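You operate a simulated robot arm through the tools that you are given. There is no shell and no other tool.

The job below is to be done with a simulated two-armed robot. You get a single attempt, and the scene is never put back.

TASK
Take the grey cloth from the table end and lay it out flat on the spares rack.

It is judged by the outcome, as a careful person would: the job done as asked, and still so three seconds after it is handed in. It fails if anything else is knocked over, pushed out of place, dropped, spilled or broken. Flat cloth is picked up by pressing the open fingertips on it (5 to 10 N) and closing them slowly along it; thin cloth reads only 2 to 8 mm in the jaws.

THE ROBOT
Two 7-joint arms with two-finger parallel grippers on one trunk, on a base that moves. Base frame: it is fixed to the floor where the robot stands at the start and does not move with it; the origin is under the middle of the robot, x ahead of it, y to its left, z up. Readings come in mm, rad, newtons and seconds.
The left shoulder is at the start at [50, 187, 1035], the right one opposite. With the tool pointing down near the work surface each hand reaches from about 100 to 660 mm from the robot's upright axis, wherever it stands, measured 20 degrees to its own side. Places, roughly: grey cloth [2250, 0, 1000]; spares rack [1000, -2000, 800]. Payload 3.43 kg a hand.
Tool frame (each hand has its own): the origin (TCP) lies between the finger pads and is the grasp point; the fingertips stand 30 mm ahead of it; z points along the fingers, y is the line along which they close. The gripper opens to 94 mm. The fingers are 28 mm wide and 10 mm thick; the gripper's body (50 by 96 mm) begins 55 mm behind the TCP.
Orientation is told as [roll, pitch, yaw] about the base's x, y, z axes, in that order, counted from this pose: with the fingers straight down and closing along the base's y, the tool's x points along the base's -x, its y along +y and its z along -z.

THE INTERFACE
- The arms move only by the tool move_arm. It takes "left_deltas", "right_deltas" or both (then of equal length, played together; a hand with none holds still); each is a list of rows, each a list of 7 numbers: the finger opening in mm, from 0 to 94, then the shift along the base's x, y, z in mm, then the turn, a rotation vector about the base's x, y, z in rad. In form: [[hand, tx, ty, tz, wx, wy, wz], ...]. A call has 1 to 20 rows; each row is the pose to reach, as a shift and turn from the pose commanded when the call began. A row lasts 0.2 s, in which the tool goes at most 50 mm and 0.15 rad; a call with a longer step from one row to the next is refused whole, and so is a gripper value outside its range. Where a pose cannot be reached the arm comes as near as it can. A force on the tool above 40 N (or 10 N above the force at the start of the call, whichever is more), or a blocked arm, ends the call early, and 0.2 s more pass. Each finger travels about 153 mm/s and halts on what it meets, pressing with about 21 N; the grip force reading is that of the motor and also rises with nothing between the fingers. The clock runs only during rows and for 0.2 s after the last one: add rows that repeat a pose to give the fingers time. It gives the time, the measured TCP pose, the force on the tool (base axes), the opening and the grip force at its end, in the units of the frame above (readings bear some noise), with the torque about the TCP (base axes, N m) and any sound that the robot's microphone picked up, and new pictures: "show" is both (left out), scene, wrist or none (wrist: the cameras of the hands that moved).
- Cameras (640 x 400 px; columns grow to the right, rows downward): "scene" is now at [150.5, -14.3, 1217.8]; the picture's right is [-0.13, -0.99, 0.00], its down [-0.34, 0.05, -0.94] and it looks along [0.93, -0.13, -0.34] (base axes); focal length 220 px, centre (320, 200). "left" rides on the left gripper at [76, -14, -102] in its tool frame; the picture's right is [0.18, 0.98, 0.00], its down [-0.75, 0.14, -0.64] and it looks along [-0.63, 0.12, 0.77] (tool axes); focal length 243 px, centre (320, 200). "right" rides on the right gripper at [76, 14, -102] in its tool frame; the picture's right is [-0.18, 0.98, 0.00], its down [-0.75, -0.14, -0.64] and it looks along [-0.63, -0.12, 0.77] (tool axes); focal length 243 px, centre (320, 200).
- raise_lower(by): slides the trunk up (or, below 0, down) by that many mm; the arms and the scene camera ride with it, the base frame stays. It gives what a move gives, with no picture.
- drive_base(legs): drives the robot by 1 to 6 legs, each [ahead, left, turn to the left] in mm, mm and rad, along the robot's own axes; the way and the turn of a leg run together, so that a leg with both is an arc; at most 1500 mm and 3.142 rad a leg. The arms and the cameras ride along, it lands a little off, and it stops where it bumps. It gives what a move gives, and a new picture of the scene camera.
- aim_head(pan, tilt): turns the head with the scene camera to pan (to the left, within 1.396 rad either way) and tilt (down, from -0.506 to 1.204), counted from straight ahead of the robot. It gives what a move gives, and a new picture of the scene camera.
- locate(camera, pixels): there is no depth. For up to 12 entries [column, row, z] of the newest picture of that camera ("zoom" is the newest enlarged one), the place [x, y] in the base frame at which the ray of that pixel passes the height z, good to about 2 mm. It takes no simulated time.
- enlarge(camera, box): a new picture of the part [left, top, right, bottom] of that camera's present view, enlarged. It takes no simulated time.
- finish_job(): hands the job in; it is judged then, once.

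Unless the task says otherwise, let go and move clear before handing in.

The tools are called after "Emit:" by a JSON object that holds its "method" and its "body". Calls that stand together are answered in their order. move_arm: Moves the arms, as the interface text tells. Its arguments: {"type":"object","properties":{"left_deltas":{"type":"array","items":{"type":"array","items":{"type":"number"}}},"right_deltas":{"type":"array","items":{"type":"array","items":{"type":"number"}}},"show":{"type":"string","enum":["both","scene","wrist","none"]}},"required":[]} The other tools are called the same way: raise_lower (by) moves the trunk up or down; drive_base (legs) drives the base; aim_head (pan, tilt) turns the head that bears the scene camera; locate (camera, pixels) gives the place at which the rays of pixels pass given heights; enlarge (camera, box) takes an enlarged picture of a part of a camera's view; finish_job () hands the job in.

At the start:

```text
time_s: 0.0
left_tool_pos: [381.0, 132.8, 1157.6]
left_tcp_rot: [0.002, -0.001, 0.001]
left_wrist_force: [0.1, 0.1, -0.6]
left_wrist_torque: [-0.04, 0.0, -0.02]
left_opening: 94.3
left_gripper_force: 0.1
right_tool_pos: [375.9, -144.3, 1138.1]
right_tcp_rot: [-0.002, 0.001, -0.003]
right_wrist_force: [-0.2, 0.4, 0.6]
right_wrist_torque: [0.0, -0.01, -0.01]
right_opening: 93.9
right_gripper_force: 0.1
trunk travel left (down, up): [-250.0, 182.0]
robot x, y, heading: [-2.4, -2.6, -0.001]
head pan, tilt (commanded): [-0.134, 0.349]
```

scene: 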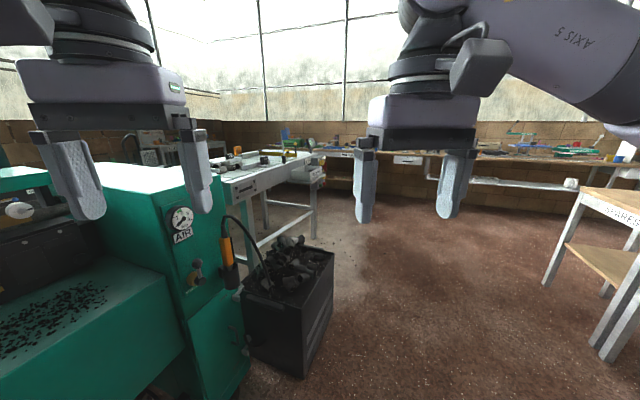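
right: 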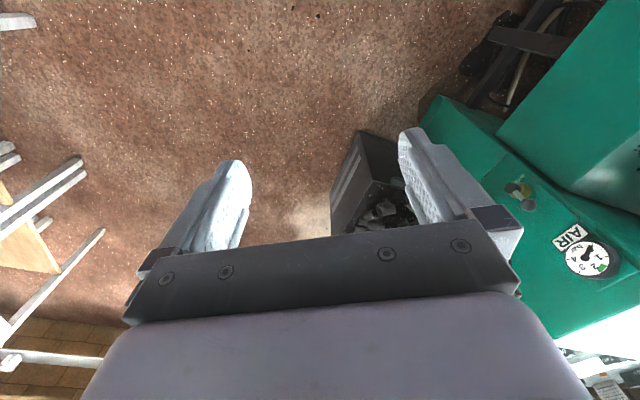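
left: 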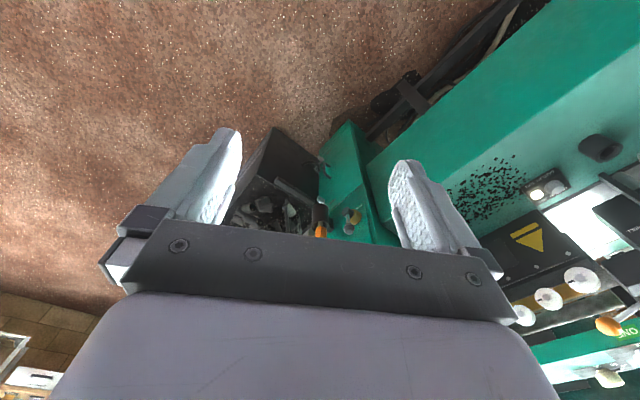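

The scene shows a green machine at left, a bin with scrap at about (290,300), a long table behind it around (270,170), and a rack marked SPARES at the right edge (620,215). I will look closer at the table end and the rack first.

Emit:
{"method": "enlarge", "body": {"camera": "scene", "box": [180, 110, 380, 235]}}

Emit:
{"method": "enlarge", "body": {"camera": "scene", "box": [440, 110, 640, 235]}}

Emit:
{"method": "aim_head", "body": {"pan": -1.0, "tilt": 0.5}}

```text
3.20 times, centred on (280, 172) of scene
```

zoom: 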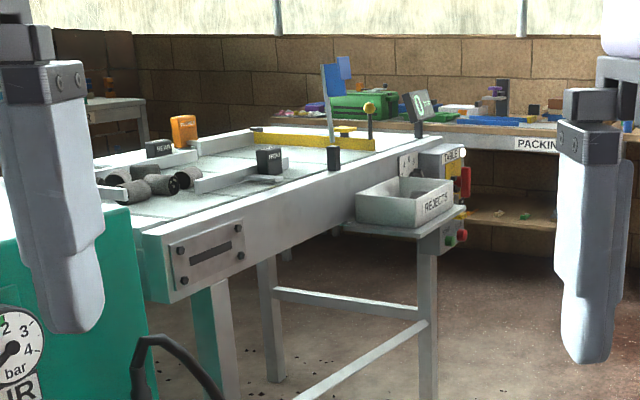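

```text
3.20 times, centred on (540, 172) of scene
```

zoom: 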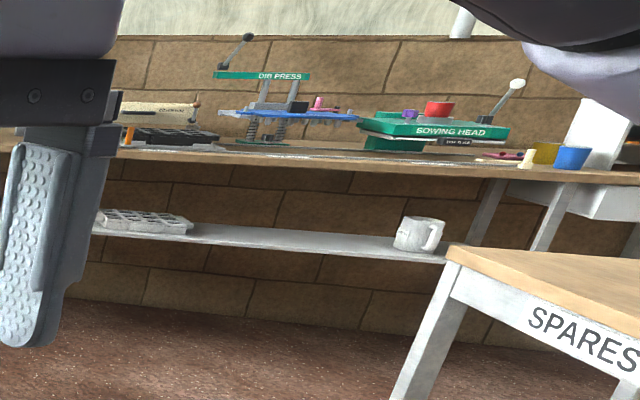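

```text
time_s: 1.2
left_tool_pos: [380.4, 133.7, 1158.8]
left_tcp_rot: [-0.001, 0.0, 0.0]
left_wrist_force: [0.5, -0.3, 0.1]
left_wrist_torque: [0.02, 0.02, 0.01]
left_opening: 93.8
left_gripper_force: 0.1
right_tool_pos: [376.1, -145.9, 1136.1]
right_tcp_rot: [0.001, 0.001, -0.002]
right_wrist_force: [0.1, -0.6, -0.9]
right_wrist_torque: [-0.02, -0.02, -0.02]
right_opening: 94.0
right_gripper_force: 0.0
trunk travel left (down, up): [-250.0, 182.0]
robot x, y, heading: [-1.1, -2.6, 0.0]
head pan, tilt (commanded): [-1.0, 0.499]
```

scene: 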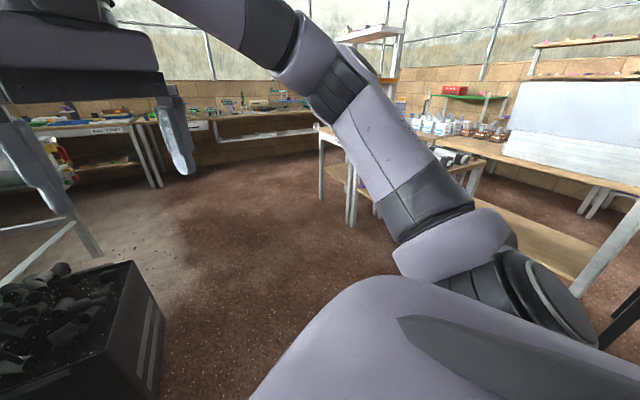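

The grey cloth is not visible yet; the table end near pixel (289,145) of the first picture was partly hidden. I will look forward again with the head aimed down to measure the obstacles on the floor before driving.

Emit:
{"method": "aim_head", "body": {"pan": -0.3, "tilt": 0.5}}

```text
time_s: 2.2
left_tool_pos: [380.7, 131.9, 1155.4]
left_tcp_rot: [-0.001, 0.0, 0.003]
left_wrist_force: [-0.4, 0.4, 0.4]
left_wrist_torque: [-0.01, 0.01, 0.0]
left_opening: 94.0
left_gripper_force: 0.0
right_tool_pos: [376.3, -145.4, 1137.9]
right_tcp_rot: [-0.001, -0.001, -0.001]
right_wrist_force: [0.0, -0.1, -0.4]
right_wrist_torque: [0.0, 0.0, 0.03]
right_opening: 94.0
right_gripper_force: 0.1
trunk travel left (down, up): [-250.0, 182.0]
robot x, y, heading: [-0.2, -3.1, -0.0]
head pan, tilt (commanded): [-0.3, 0.499]
```

scene: 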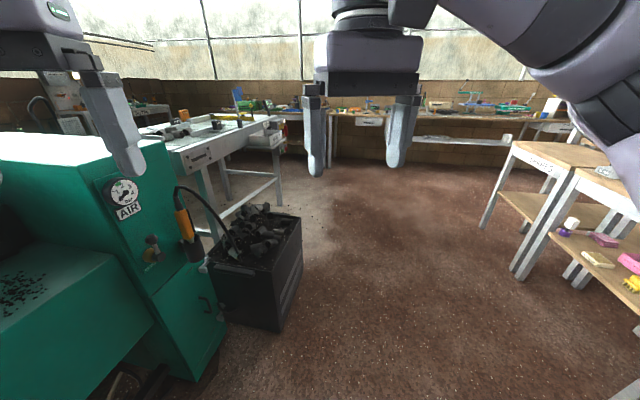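

The bin's bottom corner is near (280,332), its far right near (300,275), and the SPARES rack has a label at (540,160) with legs reaching (485,228) and (522,278). I will measure these.

Emit:
{"method": "locate", "body": {"camera": "scene", "pixels": [[280, 332, 0], [300, 278, 0], [484, 228, 0], [518, 278, 0], [278, 207, 0], [214, 370, 0], [512, 143, 800], [575, 175, 800], [283, 120, 900], [186, 150, 900], [272, 205, 0], [640, 330, 0]]}}

Emit:
{"method": "enlarge", "body": {"camera": "scene", "box": [140, 75, 300, 175]}}

Emit:
{"method": "enlarge", "body": {"camera": "scene", "box": [460, 100, 640, 300]}}

```text
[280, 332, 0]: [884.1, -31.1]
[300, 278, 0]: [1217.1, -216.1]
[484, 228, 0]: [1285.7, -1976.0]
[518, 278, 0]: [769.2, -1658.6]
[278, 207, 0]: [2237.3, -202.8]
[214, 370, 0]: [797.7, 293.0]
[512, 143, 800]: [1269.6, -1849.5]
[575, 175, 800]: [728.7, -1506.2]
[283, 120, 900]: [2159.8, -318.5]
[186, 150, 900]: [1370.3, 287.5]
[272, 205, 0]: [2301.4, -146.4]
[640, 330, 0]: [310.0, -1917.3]
```

```text
4.00 times, centred on (220, 125) of scene
```

zoom: 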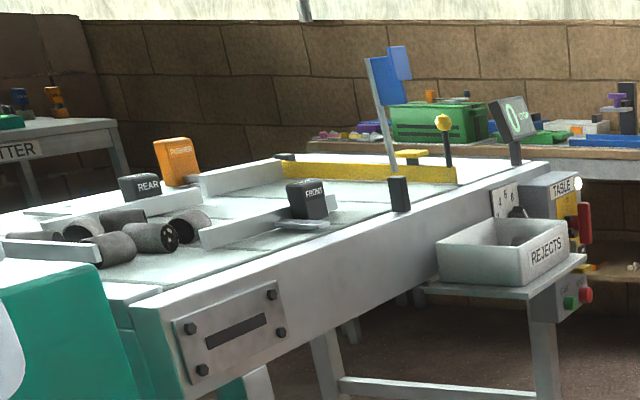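

```text
2.00 times, centred on (550, 200) of scene
```

zoom: 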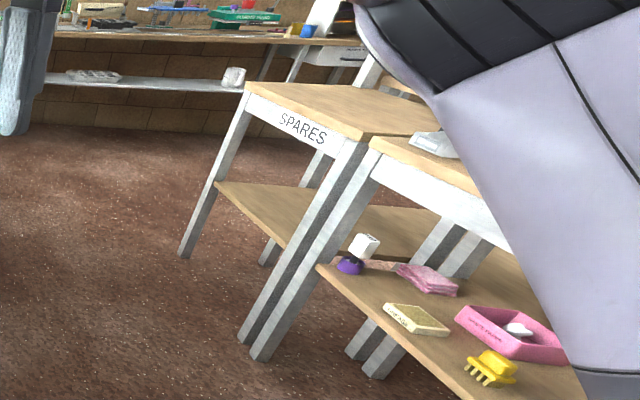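

The floor to the right of the bin is free; the rack front runs about from [769,-1659] to [1286,-1976], and the table end is near x 2250. I'll strafe right and drive ahead, looking toward the table end.

Emit:
{"method": "drive_base", "body": {"legs": [[0, -750, 0], [1200, 0, 0]]}}

Emit:
{"method": "aim_head", "body": {"pan": 0.5, "tilt": 0.4}}

```text
time_s: 15.0
left_tool_pos: [1585.3, -615.4, 1156.5]
left_tcp_rot: [0.001, 0.0, 0.004]
left_wrist_force: [-0.7, 0.0, 0.7]
left_wrist_torque: [-0.02, 0.02, 0.01]
left_opening: 94.0
left_gripper_force: 0.0
right_tool_pos: [1581.8, -893.7, 1137.3]
right_tcp_rot: [0.0, -0.001, 0.002]
right_wrist_force: [0.1, 0.3, -0.2]
right_wrist_torque: [-0.02, -0.03, 0.01]
right_opening: 94.1
right_gripper_force: 0.1
trunk travel left (down, up): [-250.0, 182.0]
robot x, y, heading: [1202.9, -750.7, 0.004]
head pan, tilt (commanded): [-0.3, 0.499]
```

scene: 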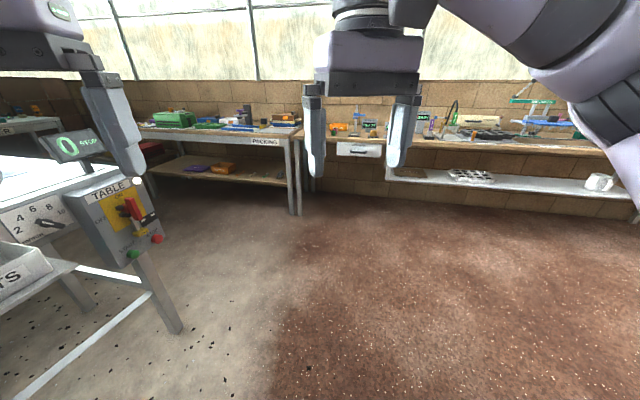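

```text
time_s: 16.1
left_tool_pos: [1585.5, -614.9, 1158.8]
left_tcp_rot: [-0.001, -0.001, 0.005]
left_wrist_force: [0.5, -0.4, -0.4]
left_wrist_torque: [0.02, -0.01, 0.02]
left_opening: 93.9
left_gripper_force: 0.0
right_tool_pos: [1580.5, -892.7, 1137.8]
right_tcp_rot: [0.0, -0.001, 0.003]
right_wrist_force: [-0.1, -0.8, 0.2]
right_wrist_torque: [0.03, -0.02, -0.02]
right_opening: 93.9
right_gripper_force: 0.0
trunk travel left (down, up): [-250.0, 182.0]
robot x, y, heading: [1207.7, -746.7, 0.002]
head pan, tilt (commanded): [0.499, 0.4]
```

scene: 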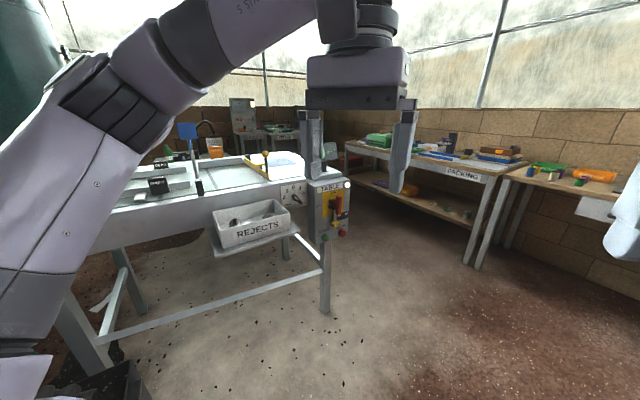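

Emit:
{"method": "enlarge", "body": {"camera": "scene", "box": [140, 110, 380, 260]}}

Emit:
{"method": "locate", "body": {"camera": "scene", "pixels": [[326, 312, 0], [286, 165, 1000], [310, 180, 1000], [213, 205, 900], [350, 185, 1000], [472, 267, 0], [250, 155, 1000]]}}

```text
2.67 times, centred on (260, 185) of scene
```

zoom: 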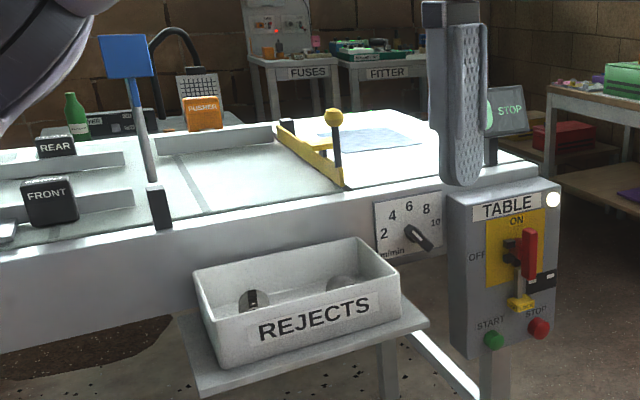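

```text
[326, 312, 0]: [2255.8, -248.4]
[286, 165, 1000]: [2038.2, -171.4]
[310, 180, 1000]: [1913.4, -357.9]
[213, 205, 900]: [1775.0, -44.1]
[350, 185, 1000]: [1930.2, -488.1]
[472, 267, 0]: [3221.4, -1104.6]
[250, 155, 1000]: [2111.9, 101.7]
```

The grey cloth shows as a bluish-grey flat patch past the yellow gate at zoom (370,138). I'll drive past the table corner with clearance and turn left to look at the end.

Emit:
{"method": "drive_base", "body": {"legs": [[0, -200, 0], [1200, 0, 0], [0, 0, 1.57]]}}

Emit:
{"method": "aim_head", "body": {"pan": 0.0, "tilt": 0.5}}

```text
time_s: 28.0
left_tool_pos: [2273.6, -561.6, 1158.4]
left_tcp_rot: [0.0, 0.0, 1.577]
left_wrist_force: [0.5, 0.1, 1.2]
left_wrist_torque: [-0.01, -0.02, 0.02]
left_opening: 94.2
left_gripper_force: 0.0
right_tool_pos: [2554.0, -563.9, 1137.8]
right_tcp_rot: [0.0, 0.0, 1.575]
right_wrist_force: [-0.8, 0.4, 0.4]
right_wrist_torque: [0.02, 0.0, 0.01]
right_opening: 93.8
right_gripper_force: 0.0
trunk travel left (down, up): [-250.0, 182.0]
robot x, y, heading: [2411.4, -937.7, 1.58]
head pan, tilt (commanded): [0.499, 0.4]
```

scene: 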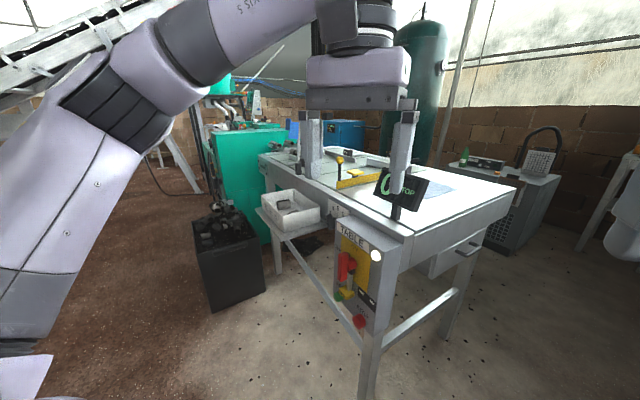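

```text
time_s: 28.9
left_tool_pos: [2274.5, -561.1, 1156.1]
left_tcp_rot: [0.001, 0.001, 1.579]
left_wrist_force: [-0.1, -0.9, -0.6]
left_wrist_torque: [0.01, -0.03, 0.01]
left_opening: 93.9
left_gripper_force: 0.2
right_tool_pos: [2554.0, -564.1, 1137.1]
right_tcp_rot: [0.0, 0.0, 1.577]
right_wrist_force: [0.8, 0.2, 0.0]
right_wrist_torque: [-0.02, -0.03, -0.01]
right_opening: 94.1
right_gripper_force: 0.1
trunk travel left (down, up): [-250.0, 182.0]
robot x, y, heading: [2408.4, -939.2, 1.577]
head pan, tilt (commanded): [0.0, 0.499]
```

scene: 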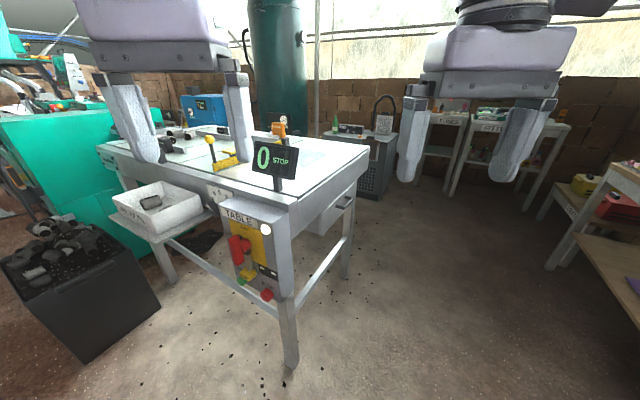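

Emit:
{"method": "enlarge", "body": {"camera": "scene", "box": [180, 110, 400, 250]}}

Emit:
{"method": "locate", "body": {"camera": "scene", "pixels": [[290, 370, 0], [346, 278, 0], [293, 205, 880], [368, 156, 880], [293, 205, 950], [368, 156, 950], [355, 198, 0], [308, 150, 900]]}}

```text
2.86 times, centred on (290, 180) of scene
```

zoom: 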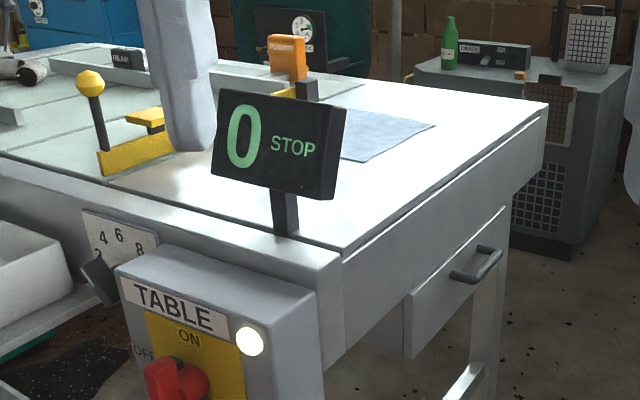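

```text
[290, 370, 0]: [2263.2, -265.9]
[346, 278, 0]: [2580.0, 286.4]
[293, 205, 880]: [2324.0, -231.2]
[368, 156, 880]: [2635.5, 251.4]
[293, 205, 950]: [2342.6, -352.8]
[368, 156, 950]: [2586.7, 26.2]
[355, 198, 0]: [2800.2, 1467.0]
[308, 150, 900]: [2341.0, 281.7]
```

The table end faces the lower-right; its corner legs are at [2263,-266] and [2580,286], so the end edge runs about 60° and the robot should face heading 2.62 there. I'll look right to check the free space at that spot, first.

Emit:
{"method": "aim_head", "body": {"pan": -0.8, "tilt": 0.6}}

```text
time_s: 30.1
left_tool_pos: [2273.3, -561.0, 1157.3]
left_tcp_rot: [-0.001, 0.001, 1.579]
left_wrist_force: [0.4, 0.4, 0.7]
left_wrist_torque: [-0.01, -0.05, 0.01]
left_opening: 93.8
left_gripper_force: 0.1
right_tool_pos: [2552.9, -564.0, 1137.7]
right_tcp_rot: [-0.001, 0.0, 1.576]
right_wrist_force: [-0.1, 0.0, 0.0]
right_wrist_torque: [-0.01, -0.02, -0.01]
right_opening: 94.1
right_gripper_force: 0.0
trunk travel left (down, up): [-250.0, 182.0]
robot x, y, heading: [2407.8, -942.1, 1.577]
head pan, tilt (commanded): [-0.799, 0.6]
```

scene: 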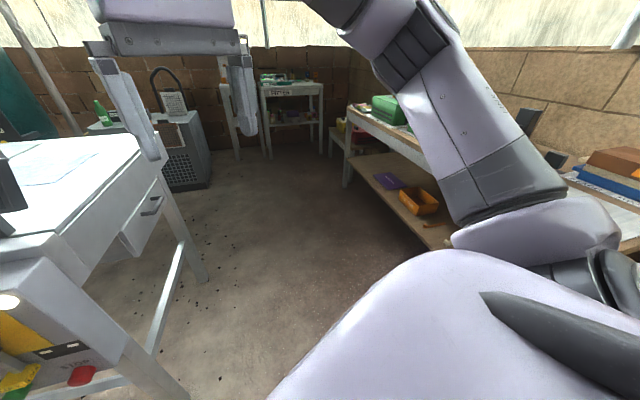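

Emit:
{"method": "locate", "body": {"camera": "scene", "pixels": [[344, 187, 0], [440, 250, 300], [345, 110, 850], [199, 280, 0], [177, 185, 0], [425, 165, 850], [175, 395, 0], [208, 185, 0]]}}

Emit:
{"method": "enlarge", "body": {"camera": "scene", "box": [0, 110, 220, 250]}}

```text
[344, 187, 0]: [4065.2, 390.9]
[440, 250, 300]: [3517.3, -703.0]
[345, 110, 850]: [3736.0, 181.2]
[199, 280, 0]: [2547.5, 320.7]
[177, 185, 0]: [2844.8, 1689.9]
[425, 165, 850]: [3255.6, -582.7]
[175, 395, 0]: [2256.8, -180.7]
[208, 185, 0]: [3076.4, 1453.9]
```

```text
2.86 times, centred on (110, 180) of scene
```

zoom: 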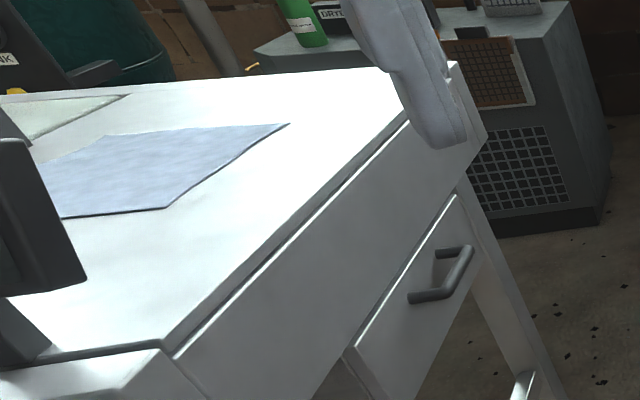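

The cloth is now clear: zoom corners near (100,138), (289,124) and (165,208), lying close to the end edge. I'll turn to face the table end square (heading 2.618), back slightly and strafe right to be opposite the cloth.

Emit:
{"method": "drive_base", "body": {"legs": [[0, 0, 1.041], [-100, 0, 0], [0, -740, 0]]}}

Emit:
{"method": "aim_head", "body": {"pan": 0.0, "tilt": 0.7}}

```text
time_s: 40.4
left_tool_pos: [2472.9, -270.4, 1157.5]
left_tcp_rot: [0.0, 0.0, 2.615]
left_wrist_force: [-0.5, -0.6, 0.1]
left_wrist_torque: [0.02, 0.01, -0.01]
left_opening: 94.1
left_gripper_force: 0.0
right_tool_pos: [2616.8, -30.6, 1137.6]
right_tcp_rot: [-0.001, 0.0, 2.613]
right_wrist_force: [-0.5, 0.4, 0.3]
right_wrist_torque: [0.02, -0.02, 0.03]
right_opening: 93.9
right_gripper_force: 0.1
trunk travel left (down, up): [-250.0, 182.0]
robot x, y, heading: [2866.7, -346.6, 2.61]
head pan, tilt (commanded): [-0.799, 0.6]
```

scene: 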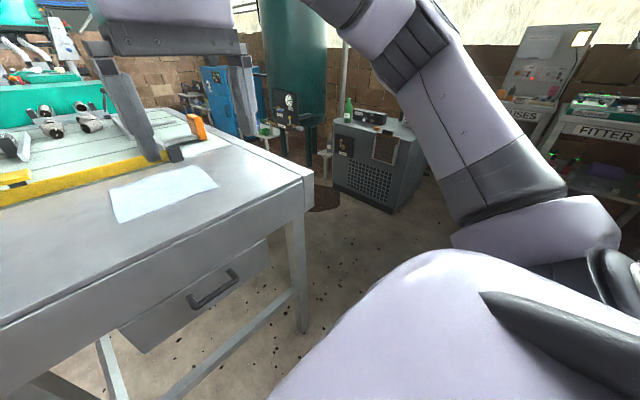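

```text
time_s: 41.5
left_tool_pos: [2472.5, -269.9, 1156.9]
left_tcp_rot: [0.001, 0.0, 2.615]
left_wrist_force: [0.5, 0.2, 1.3]
left_wrist_torque: [0.01, 0.0, 0.02]
left_opening: 93.8
left_gripper_force: 0.0
right_tool_pos: [2617.2, -29.7, 1137.5]
right_tcp_rot: [0.0, 0.001, 2.612]
right_wrist_force: [0.5, -0.2, -0.3]
right_wrist_torque: [0.01, -0.03, 0.01]
right_opening: 93.8
right_gripper_force: 0.2
trunk travel left (down, up): [-250.0, 182.0]
robot x, y, heading: [2869.6, -347.1, 2.616]
head pan, tilt (commanded): [0.0, 0.7]
```

scene: 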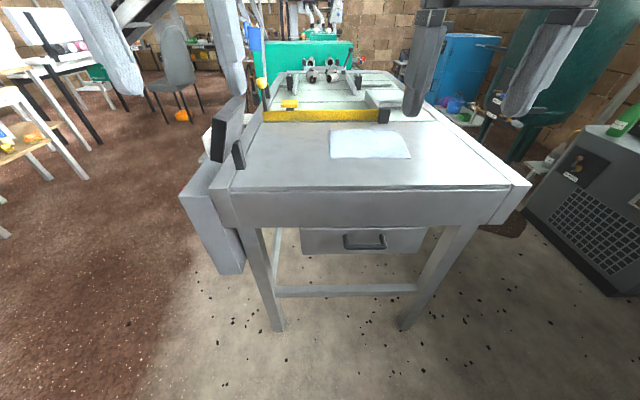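

The cloth lies flat at about (330–410, 130–158), on the end plate, with a yellow gate behind it at row 115. I'll enlarge it and measure heights and positions.

Emit:
{"method": "enlarge", "body": {"camera": "scene", "box": [240, 80, 480, 230]}}

Emit:
{"method": "locate", "body": {"camera": "scene", "pixels": [[280, 330, 0], [405, 328, 0], [331, 131, 900], [404, 130, 900], [330, 157, 900], [411, 158, 900], [238, 190, 900], [513, 185, 900], [238, 190, 950], [513, 185, 950], [331, 131, 950], [411, 158, 950]]}}

```text
2.67 times, centred on (360, 155) of scene
```

zoom: 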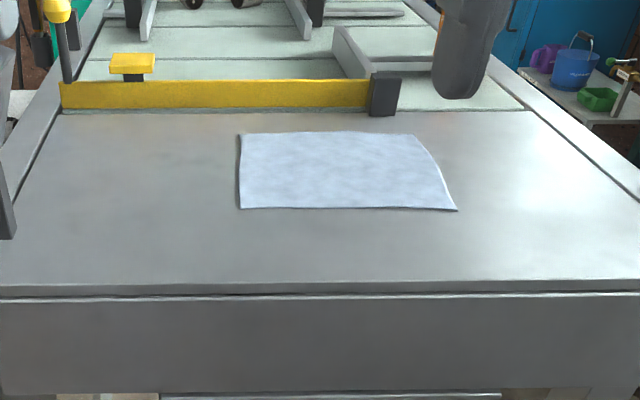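

```text
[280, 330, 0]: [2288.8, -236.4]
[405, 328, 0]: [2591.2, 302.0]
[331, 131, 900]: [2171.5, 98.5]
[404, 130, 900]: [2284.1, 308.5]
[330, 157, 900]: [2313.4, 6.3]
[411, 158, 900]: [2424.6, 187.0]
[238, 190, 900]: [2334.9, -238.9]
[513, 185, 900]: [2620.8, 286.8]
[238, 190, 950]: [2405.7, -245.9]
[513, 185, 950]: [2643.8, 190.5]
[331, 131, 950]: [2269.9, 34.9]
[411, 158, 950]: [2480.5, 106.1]
```

Table top comes out at about z 895 by comparing the corner from two views. I'll get the cloth corners precisely from the zoomed picture.

Emit:
{"method": "locate", "body": {"camera": "zoom", "pixels": [[238, 133, 895], [413, 134, 895], [457, 211, 895], [240, 209, 895], [445, 178, 895], [70, 108, 895], [370, 108, 895], [10, 290, 895], [630, 283, 895]]}}

Emit:
{"method": "drive_base", "body": {"legs": [[0, -135, 0], [90, 0, 0]]}}

```text
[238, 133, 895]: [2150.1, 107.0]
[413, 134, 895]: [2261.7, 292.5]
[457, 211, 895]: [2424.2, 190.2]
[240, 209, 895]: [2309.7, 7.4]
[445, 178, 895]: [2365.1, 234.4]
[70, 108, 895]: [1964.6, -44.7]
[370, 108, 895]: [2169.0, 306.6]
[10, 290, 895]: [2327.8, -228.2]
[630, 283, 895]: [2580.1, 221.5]
```

```text
time_s: 44.0
left_tool_pos: [2458.9, -109.2, 1157.1]
left_tcp_rot: [0.001, 0.0, 2.619]
left_wrist_force: [-0.1, 0.3, 0.2]
left_wrist_torque: [-0.02, -0.06, 0.0]
left_opening: 94.1
left_gripper_force: 0.0
right_tool_pos: [2604.5, 129.9, 1136.6]
right_tcp_rot: [0.0, 0.0, 2.615]
right_wrist_force: [-0.6, 1.1, -0.6]
right_wrist_torque: [0.0, -0.03, -0.01]
right_opening: 94.2
right_gripper_force: 0.1
trunk travel left (down, up): [-250.0, 182.0]
robot x, y, heading: [2858.2, -184.8, 2.617]
head pan, tilt (commanded): [0.0, 0.7]
```

scene: 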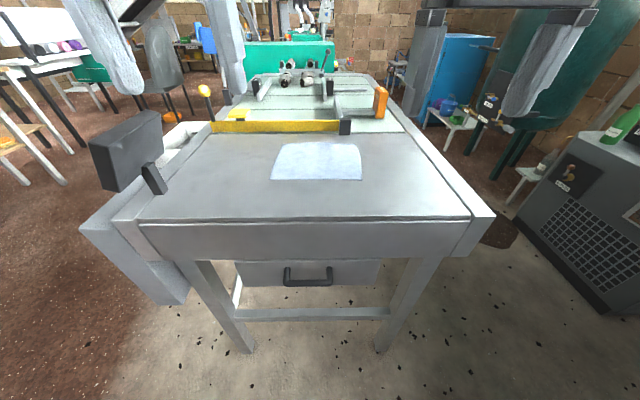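

The robot is now centred opposite the cloth, which shows at (272–361, 143–180). I'll re-measure the cloth from this nearer view to pin down the height.

Emit:
{"method": "enlarge", "body": {"camera": "scene", "box": [236, 110, 396, 210]}}

Emit:
{"method": "locate", "body": {"camera": "scene", "pixels": [[272, 178, 895], [361, 180, 895], [282, 143, 895], [355, 146, 895], [272, 178, 905], [361, 180, 905], [282, 143, 905], [355, 146, 905], [140, 222, 895], [470, 218, 895]]}}

```text
4.00 times, centred on (316, 160) of scene
```

zoom: 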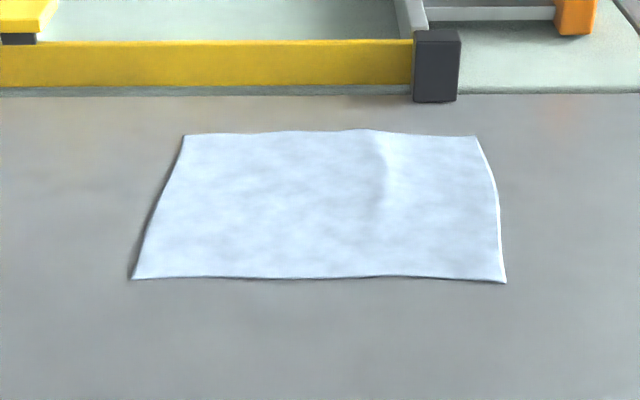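

```text
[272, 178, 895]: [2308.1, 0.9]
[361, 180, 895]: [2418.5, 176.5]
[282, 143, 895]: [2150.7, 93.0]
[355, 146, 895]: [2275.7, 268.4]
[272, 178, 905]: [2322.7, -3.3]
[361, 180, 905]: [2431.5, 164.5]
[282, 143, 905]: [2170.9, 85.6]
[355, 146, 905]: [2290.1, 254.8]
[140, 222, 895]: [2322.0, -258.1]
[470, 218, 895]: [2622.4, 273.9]
```

I'll locate the four cloth corners in the zoomed picture: (133,279), (506,283), (184,135), (476,136).

Emit:
{"method": "locate", "body": {"camera": "zoom", "pixels": [[133, 279, 895], [506, 283, 895], [184, 135, 895], [476, 136, 895], [498, 210, 895], [436, 102, 895], [133, 279, 885], [506, 283, 885], [184, 135, 885], [476, 136, 885], [320, 278, 895]]}}

```text
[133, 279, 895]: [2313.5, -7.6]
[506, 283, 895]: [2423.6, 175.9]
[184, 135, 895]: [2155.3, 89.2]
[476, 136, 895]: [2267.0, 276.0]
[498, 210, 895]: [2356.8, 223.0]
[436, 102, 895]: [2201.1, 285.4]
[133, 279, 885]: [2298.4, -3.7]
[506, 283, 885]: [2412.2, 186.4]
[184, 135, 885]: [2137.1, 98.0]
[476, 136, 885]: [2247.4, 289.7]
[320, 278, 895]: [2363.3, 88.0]
```

Comparing the two views puts the table top nearer z 924, with the near cloth edge at about n=515 mm in front of the robot and a cloth of roughly 200 x 165 mm. I'll bring both hands above the near corners, turned 90° (cameras outward) so the fingers close across the near edge.

Emit:
{"method": "move_arm", "body": {"left_deltas": [[89, -9.4, 10.2, -8.9, 0, 0, -0.131], [84, -18.9, 20.4, -17.8, 0, 0, -0.262], [79, -28.3, 30.6, -26.8, 0, 0, -0.393], [75, -37.7, 40.8, -35.7, 0, 0, -0.524], [70, -47.2, 51, -44.6, 0, 0, -0.655], [65, -56.6, 61.2, -53.5, 0, 0, -0.785], [60, -66, 71.4, -62.4, 0, 0, -0.916], [55, -75.5, 81.6, -71.3, 0, 0, -1.047], [50, -84.9, 91.8, -80.3, 0, 0, -1.178], [45, -94.3, 102, -89.2, 0, 0, -1.309], [40, -103.8, 112.2, -98.1, 0, 0, -1.44], [36, -113.2, 122.4, -107, 0, 0, -1.571]], "right_deltas": [[89, -15.4, 1, -7.3, 0, 0, 0.131], [84, -30.8, 1.9, -14.5, 0, 0, 0.262], [79, -46.2, 2.9, -21.8, 0, 0, 0.393], [75, -61.5, 3.8, -29, 0, 0, 0.524], [70, -76.9, 4.8, -36.3, 0, 0, 0.655], [65, -92.3, 5.7, -43.5, 0, 0, 0.785], [60, -107.7, 6.7, -50.8, 0, 0, 0.916], [55, -123.1, 7.6, -58, 0, 0, 1.047], [50, -138.5, 8.6, -65.3, 0, 0, 1.178], [45, -153.8, 9.5, -72.5, 0, 0, 1.309], [40, -169.2, 10.5, -79.8, 0, 0, 1.44], [36, -184.6, 11.4, -87, 0, 0, 1.571]]}}

```text
time_s: 46.6
left_tool_pos: [2526.2, -59.3, 1024.8]
left_tcp_rot: [0.002, 0.008, 1.143]
left_wrist_force: [-3.0, -3.6, 0.7]
left_wrist_torque: [0.33, -0.22, -0.05]
left_opening: 36.1
left_gripper_force: 0.1
left hand out of reach, approached as far as the arm can: row 7, 8, 9, 10, 11, 12
right_tool_pos: [2573.0, 25.4, 1021.5]
right_tcp_rot: [-0.001, 0.01, -2.195]
right_wrist_force: [2.8, 4.2, -0.3]
right_wrist_torque: [-0.35, 0.24, 0.05]
right_opening: 36.1
right_gripper_force: 0.1
right hand out of reach, approached as far as the arm can: row 7, 8, 9, 10, 11, 12
trunk travel left (down, up): [-250.0, 182.0]
robot x, y, heading: [2858.4, -185.7, 2.618]
head pan, tilt (commanded): [0.0, 0.7]
stopped in row 12 (left hand): the force on the tool passed its limit at 58 N (the readings are from after the stop); the commanded pose is now the measured one
```

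scene: 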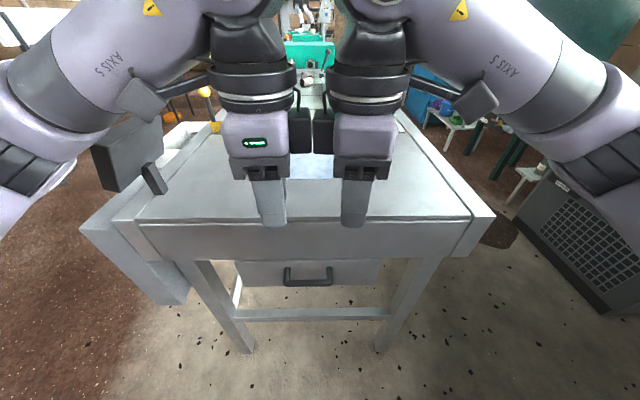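
right: 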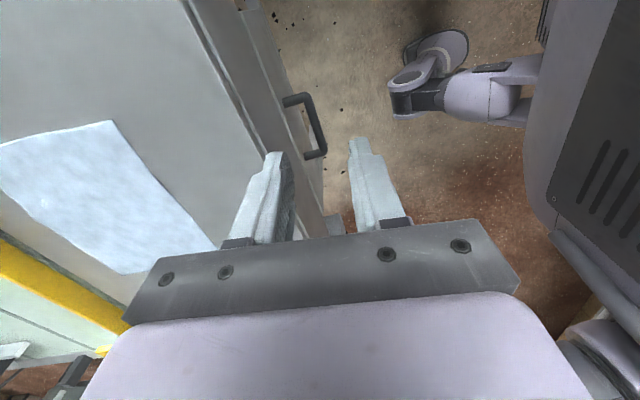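
left: 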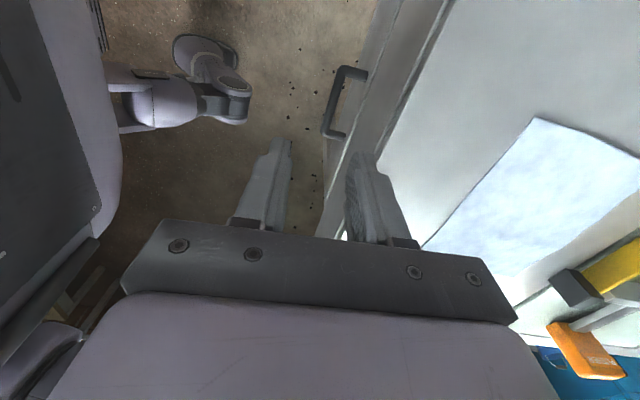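

The 90° yaw is out of reach at that distance: both hands came short and their inner sides touched each other (58 N), above the table and clear of it. I'll separate them, then turn back to the straight yaw at a safe height.

Emit:
{"method": "move_arm", "body": {"left_deltas": [[36, -10, -17.3, 0, 0, 0, 0], [36, -20, -34.6, 0, 0, 0, 0], [36, -25.9, -31.6, 2.5, 0, 0, 0.147], [36, -31.7, -28.5, 5, 0, 0, 0.295], [36, -37.6, -25.5, 7.5, 0, 0, 0.442], [36, -43.4, -22.4, 10, 0, 0, 0.59], [36, -49.3, -19.4, 12.5, 0, 0, 0.737], [36, -55.2, -16.4, 15, 0, 0, 0.885], [36, -61, -13.3, 17.5, 0, 0, 1.032], [36, -66.9, -10.3, 20, 0, 0, 1.18], [36, -72.7, -7.2, 22.5, 0, 0, 1.327], [36, -78.6, -4.2, 25, 0, 0, 1.475]], "right_deltas": [[36, 10, 17.3, 0, 0, 0, 0], [36, 20, 34.6, 0, 0, 0, 0], [36, 14.4, 37.8, 2.8, 0, 0, -0.147], [36, 8.8, 41.1, 5.6, 0, 0, -0.295], [36, 3.3, 44.3, 8.4, 0, 0, -0.442], [36, -2.3, 47.5, 11.2, 0, 0, -0.59], [36, -7.9, 50.8, 14, 0, 0, -0.737], [36, -13.5, 54, 16.8, 0, 0, -0.885], [36, -19.1, 57.2, 19.6, 0, 0, -1.032], [36, -24.6, 60.4, 22.4, 0, 0, -1.18], [36, -30.2, 63.7, 25.2, 0, 0, -1.327], [36, -35.8, 66.9, 28, 0, 0, -1.475]]}}

```text
time_s: 49.2
left_tool_pos: [2448.6, -61.9, 1049.1]
left_tcp_rot: [0.001, 0.007, 2.619]
left_wrist_force: [-0.2, 0.1, -0.4]
left_wrist_torque: [-0.02, 0.03, -0.01]
left_opening: 35.8
left_gripper_force: 0.1
left hand out of reach, approached as far as the arm can: row 1, 2
right_tool_pos: [2536.9, 93.1, 1051.1]
right_tcp_rot: [-0.002, 0.009, 2.613]
right_wrist_force: [0.1, -0.1, 0.4]
right_wrist_torque: [0.01, 0.03, -0.02]
right_opening: 36.0
right_gripper_force: 0.0
right hand out of reach, approached as far as the arm can: row 1, 2
trunk travel left (down, up): [-250.0, 182.0]
robot x, y, heading: [2855.9, -185.6, 2.617]
head pan, tilt (commanded): [0.0, 0.7]
```

scene: 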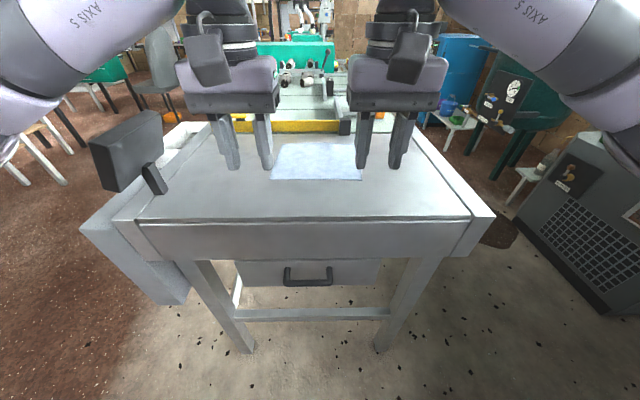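
right: 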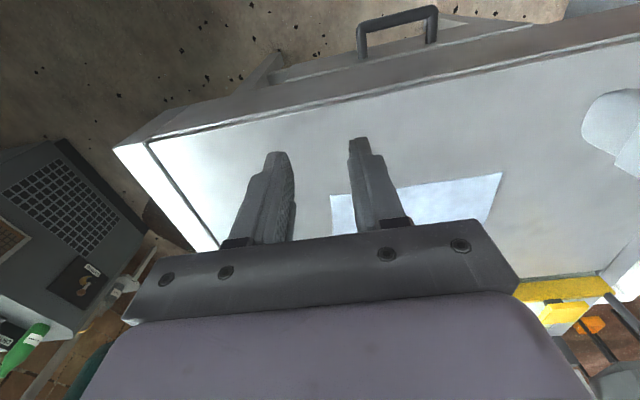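
left: 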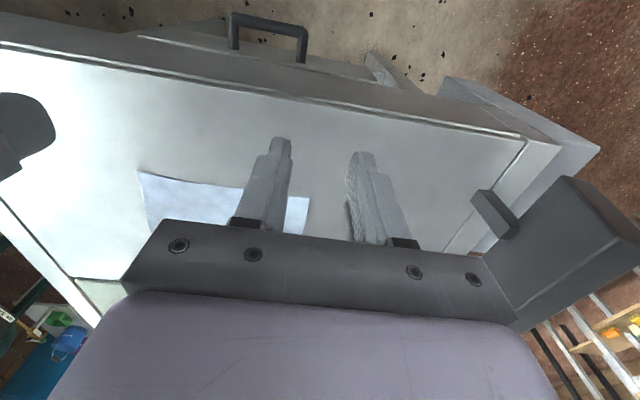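

The hands are free and straight again (forces near zero). The left wrist picture shows the cloth's near corners at (308,197) and (139,171), and the right one at (331,195) and (503,173); I'll triangulate height from both.

Emit:
{"method": "locate", "body": {"camera": "left", "pixels": [[308, 197, 900], [308, 197, 925], [139, 171, 900], [139, 171, 925]]}}

Emit:
{"method": "locate", "body": {"camera": "right", "pixels": [[503, 173, 900], [503, 173, 925], [331, 195, 900], [331, 195, 925]]}}

Emit:
{"method": "locate", "body": {"camera": "scene", "pixels": [[361, 180, 900], [361, 180, 925]]}}

```text
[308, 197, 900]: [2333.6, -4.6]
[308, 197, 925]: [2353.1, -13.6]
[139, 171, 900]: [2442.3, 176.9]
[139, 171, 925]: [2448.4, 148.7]
```

```text
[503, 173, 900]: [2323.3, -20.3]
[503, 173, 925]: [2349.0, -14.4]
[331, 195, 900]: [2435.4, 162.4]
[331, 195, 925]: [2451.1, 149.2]
```

```text
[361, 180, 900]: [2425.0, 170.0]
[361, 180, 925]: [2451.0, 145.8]
```

Both wrist cameras agree at z≈924: near corners at [2351,-14] and [2450,149], so the near edge is about 191 mm wide. I'll move both hands over the near corners (closing along the edge, 24 mm open) and stop about 16 mm above the cloth to check.

Emit:
{"method": "move_arm", "body": {"left_deltas": [[36, -25, 20, 0, 0, 0, 0], [30, -50, 40.1, 0, 0, 0, 0], [24, -75, 60.2, 0, 0, 0, 0], [24, -99.8, 80.2, 0, 0, 0, 0], [24, -99.8, 80.2, -30, 0, 0, 0], [24, -99.8, 80.2, -60, 0, 0, 0], [24, -99.8, 80.2, -80, 0, 0, 0], [24, -99.8, 80.2, -80, 0, 0, 0]], "right_deltas": [[36, -29.7, 11.6, 0, 0, 0, 0], [30, -59.4, 23.2, 0, 0, 0, 0], [24, -89.1, 34.8, 0, 0, 0, 0], [24, -118.8, 46.4, 0, 0, 0, 0], [24, -118.8, 46.4, -30, 0, 0, 0], [24, -118.8, 46.4, -60, 0, 0, 0], [24, -118.8, 46.4, -80, 0, 0, 0], [24, -118.8, 46.4, -80, 0, 0, 0]]}}

```text
time_s: 51.0
left_tool_pos: [2351.5, 15.6, 971.0]
left_tcp_rot: [0.002, 0.008, 2.619]
left_wrist_force: [-0.2, -0.2, 0.1]
left_wrist_torque: [0.01, 0.03, -0.01]
left_opening: 24.0
left_gripper_force: 0.1
right_tool_pos: [2417.9, 138.8, 969.0]
right_tcp_rot: [-0.002, 0.009, 2.616]
right_wrist_force: [-0.5, -0.4, 0.9]
right_wrist_torque: [0.0, -0.01, 0.02]
right_opening: 24.2
right_gripper_force: 0.0
trunk travel left (down, up): [-250.0, 182.0]
robot x, y, heading: [2856.9, -186.7, 2.618]
head pan, tilt (commanded): [0.0, 0.7]
```

scene: 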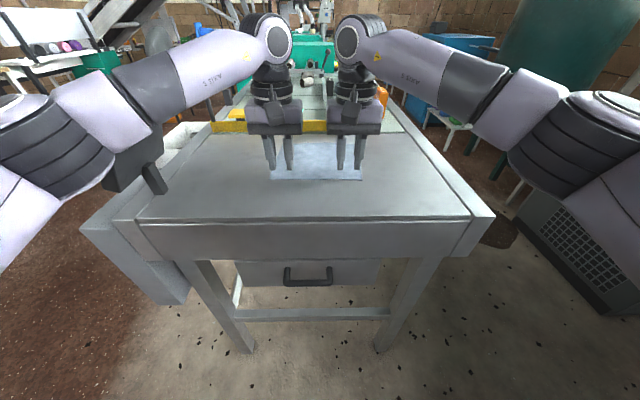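
right: 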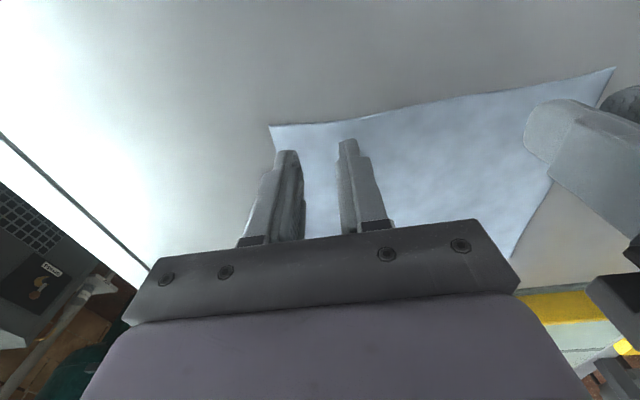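
left: 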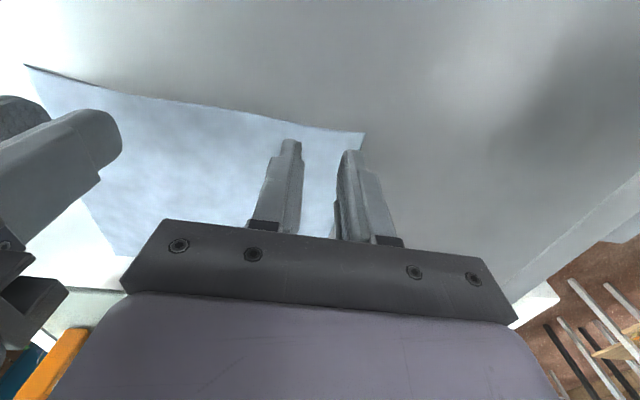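

The fingertips are over the near corners: in the right wrist view the finger tips (287,152) and (348,140) lie just inside the corner at (270,126). I'll check that the left arm is clear of the 'STOP' display at scene (130,165) before going down.

Emit:
{"method": "enlarge", "body": {"camera": "scene", "box": [40, 60, 240, 260]}}

Emit:
{"method": "enlarge", "body": {"camera": "left", "box": [220, 90, 460, 250]}}

Emit:
{"method": "enlarge", "body": {"camera": "right", "box": [200, 90, 440, 250]}}

```text
2.00 times, centred on (140, 160) of scene
```

zoom: 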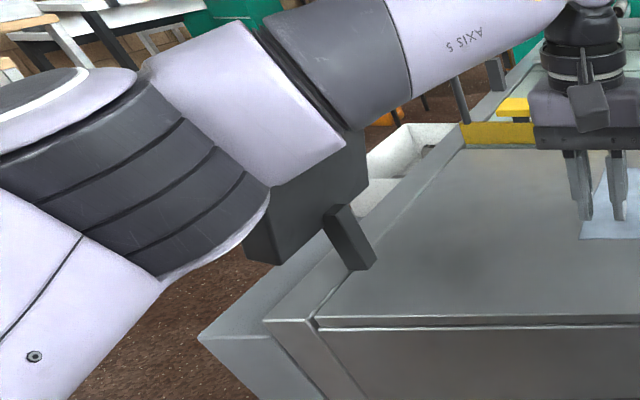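

```text
2.50 times, centred on (340, 170) of left
```

zoom: 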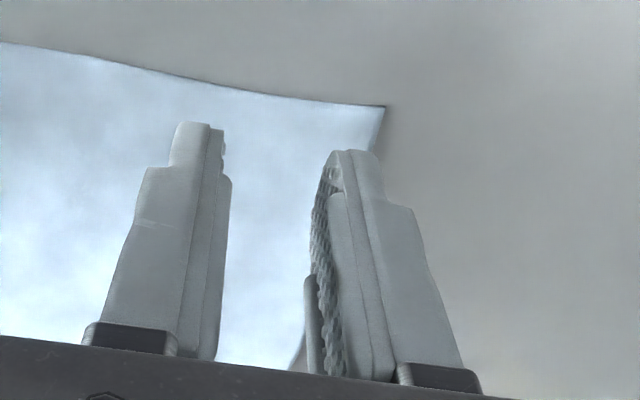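

```text
2.50 times, centred on (320, 170) of right
```

zoom: 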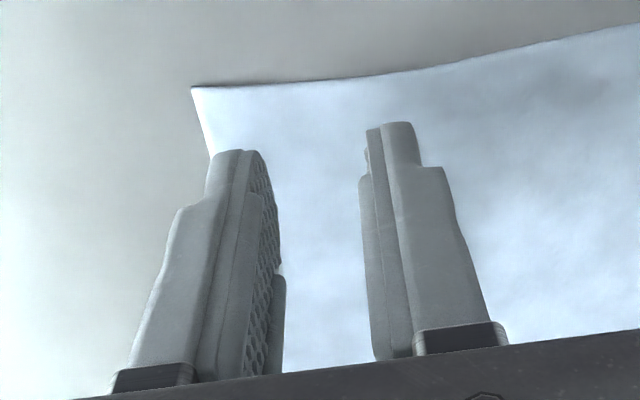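

The display looks unmoved; I'll estimate how high it stands compared with the arm by tracing its base and top rays.

Emit:
{"method": "locate", "body": {"camera": "scene", "pixels": [[160, 193, 924], [163, 112, 1050], [163, 112, 1100], [163, 112, 1130], [90, 145, 1050], [90, 145, 1100], [105, 193, 1000], [150, 165, 1000], [130, 130, 1100], [80, 125, 1100]]}}

```text
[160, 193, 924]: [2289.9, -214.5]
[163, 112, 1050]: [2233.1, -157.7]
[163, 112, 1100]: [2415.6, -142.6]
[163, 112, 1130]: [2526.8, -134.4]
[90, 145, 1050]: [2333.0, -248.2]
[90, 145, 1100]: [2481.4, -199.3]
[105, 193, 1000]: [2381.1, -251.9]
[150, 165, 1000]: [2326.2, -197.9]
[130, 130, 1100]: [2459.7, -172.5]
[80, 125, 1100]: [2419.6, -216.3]
```

The display top comes out near z 1050, close below the left elbow, so going lower could brush it. I'll raise the trunk 130 mm so the elbows ride higher, then re-lower the hands.

Emit:
{"method": "raise_lower", "body": {"by": 130}}

```text
time_s: 52.5
left_tool_pos: [2350.4, 16.2, 1098.6]
left_tcp_rot: [0.003, 0.008, 2.618]
left_wrist_force: [-0.5, -0.3, -0.1]
left_wrist_torque: [0.0, 0.0, -0.01]
left_opening: 24.1
left_gripper_force: 0.0
right_tool_pos: [2417.0, 138.9, 1099.2]
right_tcp_rot: [-0.002, 0.009, 2.617]
right_wrist_force: [0.0, 0.1, -0.2]
right_wrist_torque: [0.0, -0.03, -0.02]
right_opening: 24.0
right_gripper_force: 0.1
trunk travel left (down, up): [-380.0, 52.0]
robot x, y, heading: [2855.7, -188.2, 2.613]
head pan, tilt (commanded): [0.0, 0.7]
```

The trunk is up 130 mm and the hands rose with it. I'll lower both hands 129 mm back to about 15 mm above the cloth and look at the arm posture.

Emit:
{"method": "move_arm", "body": {"left_deltas": [[24, 0, 0, -40, 0, 0, 0], [24, 0, 0, -80, 0, 0, 0], [24, 0, 0, -110, 0, 0, 0], [24, 0, 0, -129, 0, 0, 0], [24, 0, 0, -129, 0, 0, 0]], "right_deltas": [[24, 0, 0, -40, 0, 0, 0], [24, 0, 0, -80, 0, 0, 0], [24, 0, 0, -110, 0, 0, 0], [24, 0, 0, -129, 0, 0, 0], [24, 0, 0, -129, 0, 0, 0]]}}

```text
time_s: 53.7
left_tool_pos: [2351.1, 14.5, 969.7]
left_tcp_rot: [0.001, 0.007, 2.618]
left_wrist_force: [0.8, -0.5, 0.4]
left_wrist_torque: [0.0, 0.0, -0.03]
left_opening: 24.0
left_gripper_force: 0.0
right_tool_pos: [2418.1, 139.0, 970.5]
right_tcp_rot: [-0.001, 0.009, 2.619]
right_wrist_force: [0.7, 0.3, 0.3]
right_wrist_torque: [0.0, -0.02, 0.02]
right_opening: 23.8
right_gripper_force: 0.0
trunk travel left (down, up): [-380.0, 52.0]
robot x, y, heading: [2856.9, -185.3, 2.615]
head pan, tilt (commanded): [0.0, 0.7]
```

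scene: 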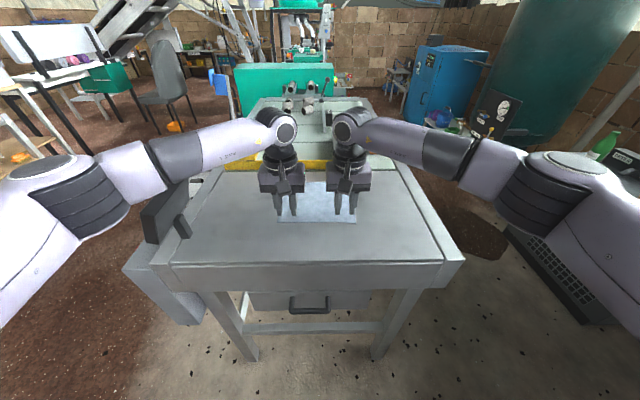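
right: 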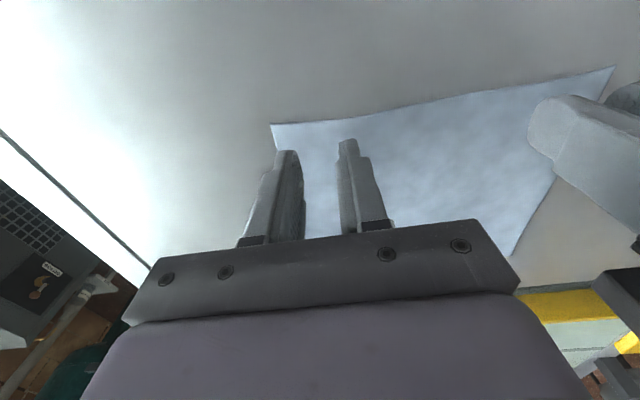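
left: 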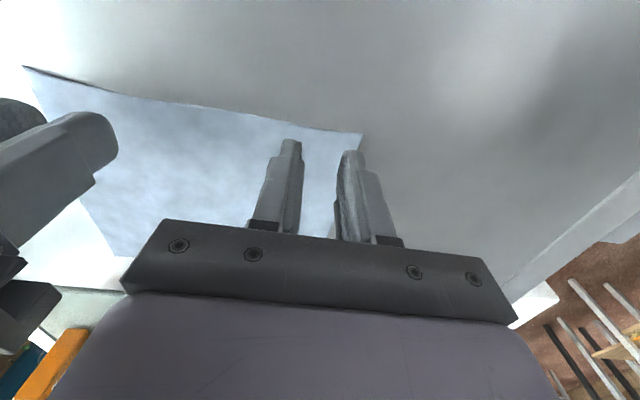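

The elbow is now well above the display, and the fingertips still sit over both near corners. I'll lower 13 mm and watch the wrist force for contact.

Emit:
{"method": "move_arm", "body": {"left_deltas": [[24, 0, 0, -6, 0, 0, 0], [24, 0, 0, -11, 0, 0, 0], [24, 0, 0, -13, 0, 0, 0], [24, 0, 0, -13, 0, 0, 0]], "right_deltas": [[24, 0, 0, -6, 0, 0, 0], [24, 0, 0, -11, 0, 0, 0], [24, 0, 0, -13, 0, 0, 0], [24, 0, 0, -13, 0, 0, 0]], "show": "none"}}

```text
time_s: 54.7
left_tool_pos: [2350.7, 15.7, 958.0]
left_tcp_rot: [0.002, 0.009, 2.618]
left_wrist_force: [1.1, -0.3, 0.4]
left_wrist_torque: [0.03, 0.04, -0.01]
left_opening: 24.1
left_gripper_force: 0.0
right_tool_pos: [2417.3, 139.5, 957.6]
right_tcp_rot: [0.0, 0.009, 2.614]
right_wrist_force: [0.2, -0.5, 0.4]
right_wrist_torque: [0.06, 0.03, -0.02]
right_opening: 24.2
right_gripper_force: 0.0
trunk travel left (down, up): [-380.0, 52.0]
robot x, y, heading: [2857.1, -181.5, 2.617]
head pan, tilt (commanded): [0.0, 0.7]
```

Still no contact at TCP z 958 (forces under 1 N). I'll lower another 3 mm.

Emit:
{"method": "move_arm", "body": {"left_deltas": [[24, 0, 0, -1, 0, 0, 0], [24, 0, 0, -2, 0, 0, 0], [24, 0, 0, -3, 0, 0, 0], [24, 0, 0, -3, 0, 0, 0]], "right_deltas": [[24, 0, 0, -1, 0, 0, 0], [24, 0, 0, -2, 0, 0, 0], [24, 0, 0, -3, 0, 0, 0], [24, 0, 0, -3, 0, 0, 0]], "show": "none"}}

```text
time_s: 55.7
left_tool_pos: [2348.2, 16.1, 954.5]
left_tcp_rot: [0.003, 0.007, 2.617]
left_wrist_force: [0.5, -0.8, -0.3]
left_wrist_torque: [-0.03, 0.0, 0.01]
left_opening: 24.1
left_gripper_force: 0.0
right_tool_pos: [2418.8, 138.0, 953.2]
right_tcp_rot: [-0.002, 0.008, 2.618]
right_wrist_force: [-1.3, -0.4, 0.5]
right_wrist_torque: [0.02, -0.01, -0.01]
right_opening: 23.8
right_gripper_force: 0.0
trunk travel left (down, up): [-380.0, 52.0]
robot x, y, heading: [2858.8, -187.0, 2.616]
head pan, tilt (commanded): [0.0, 0.7]
```

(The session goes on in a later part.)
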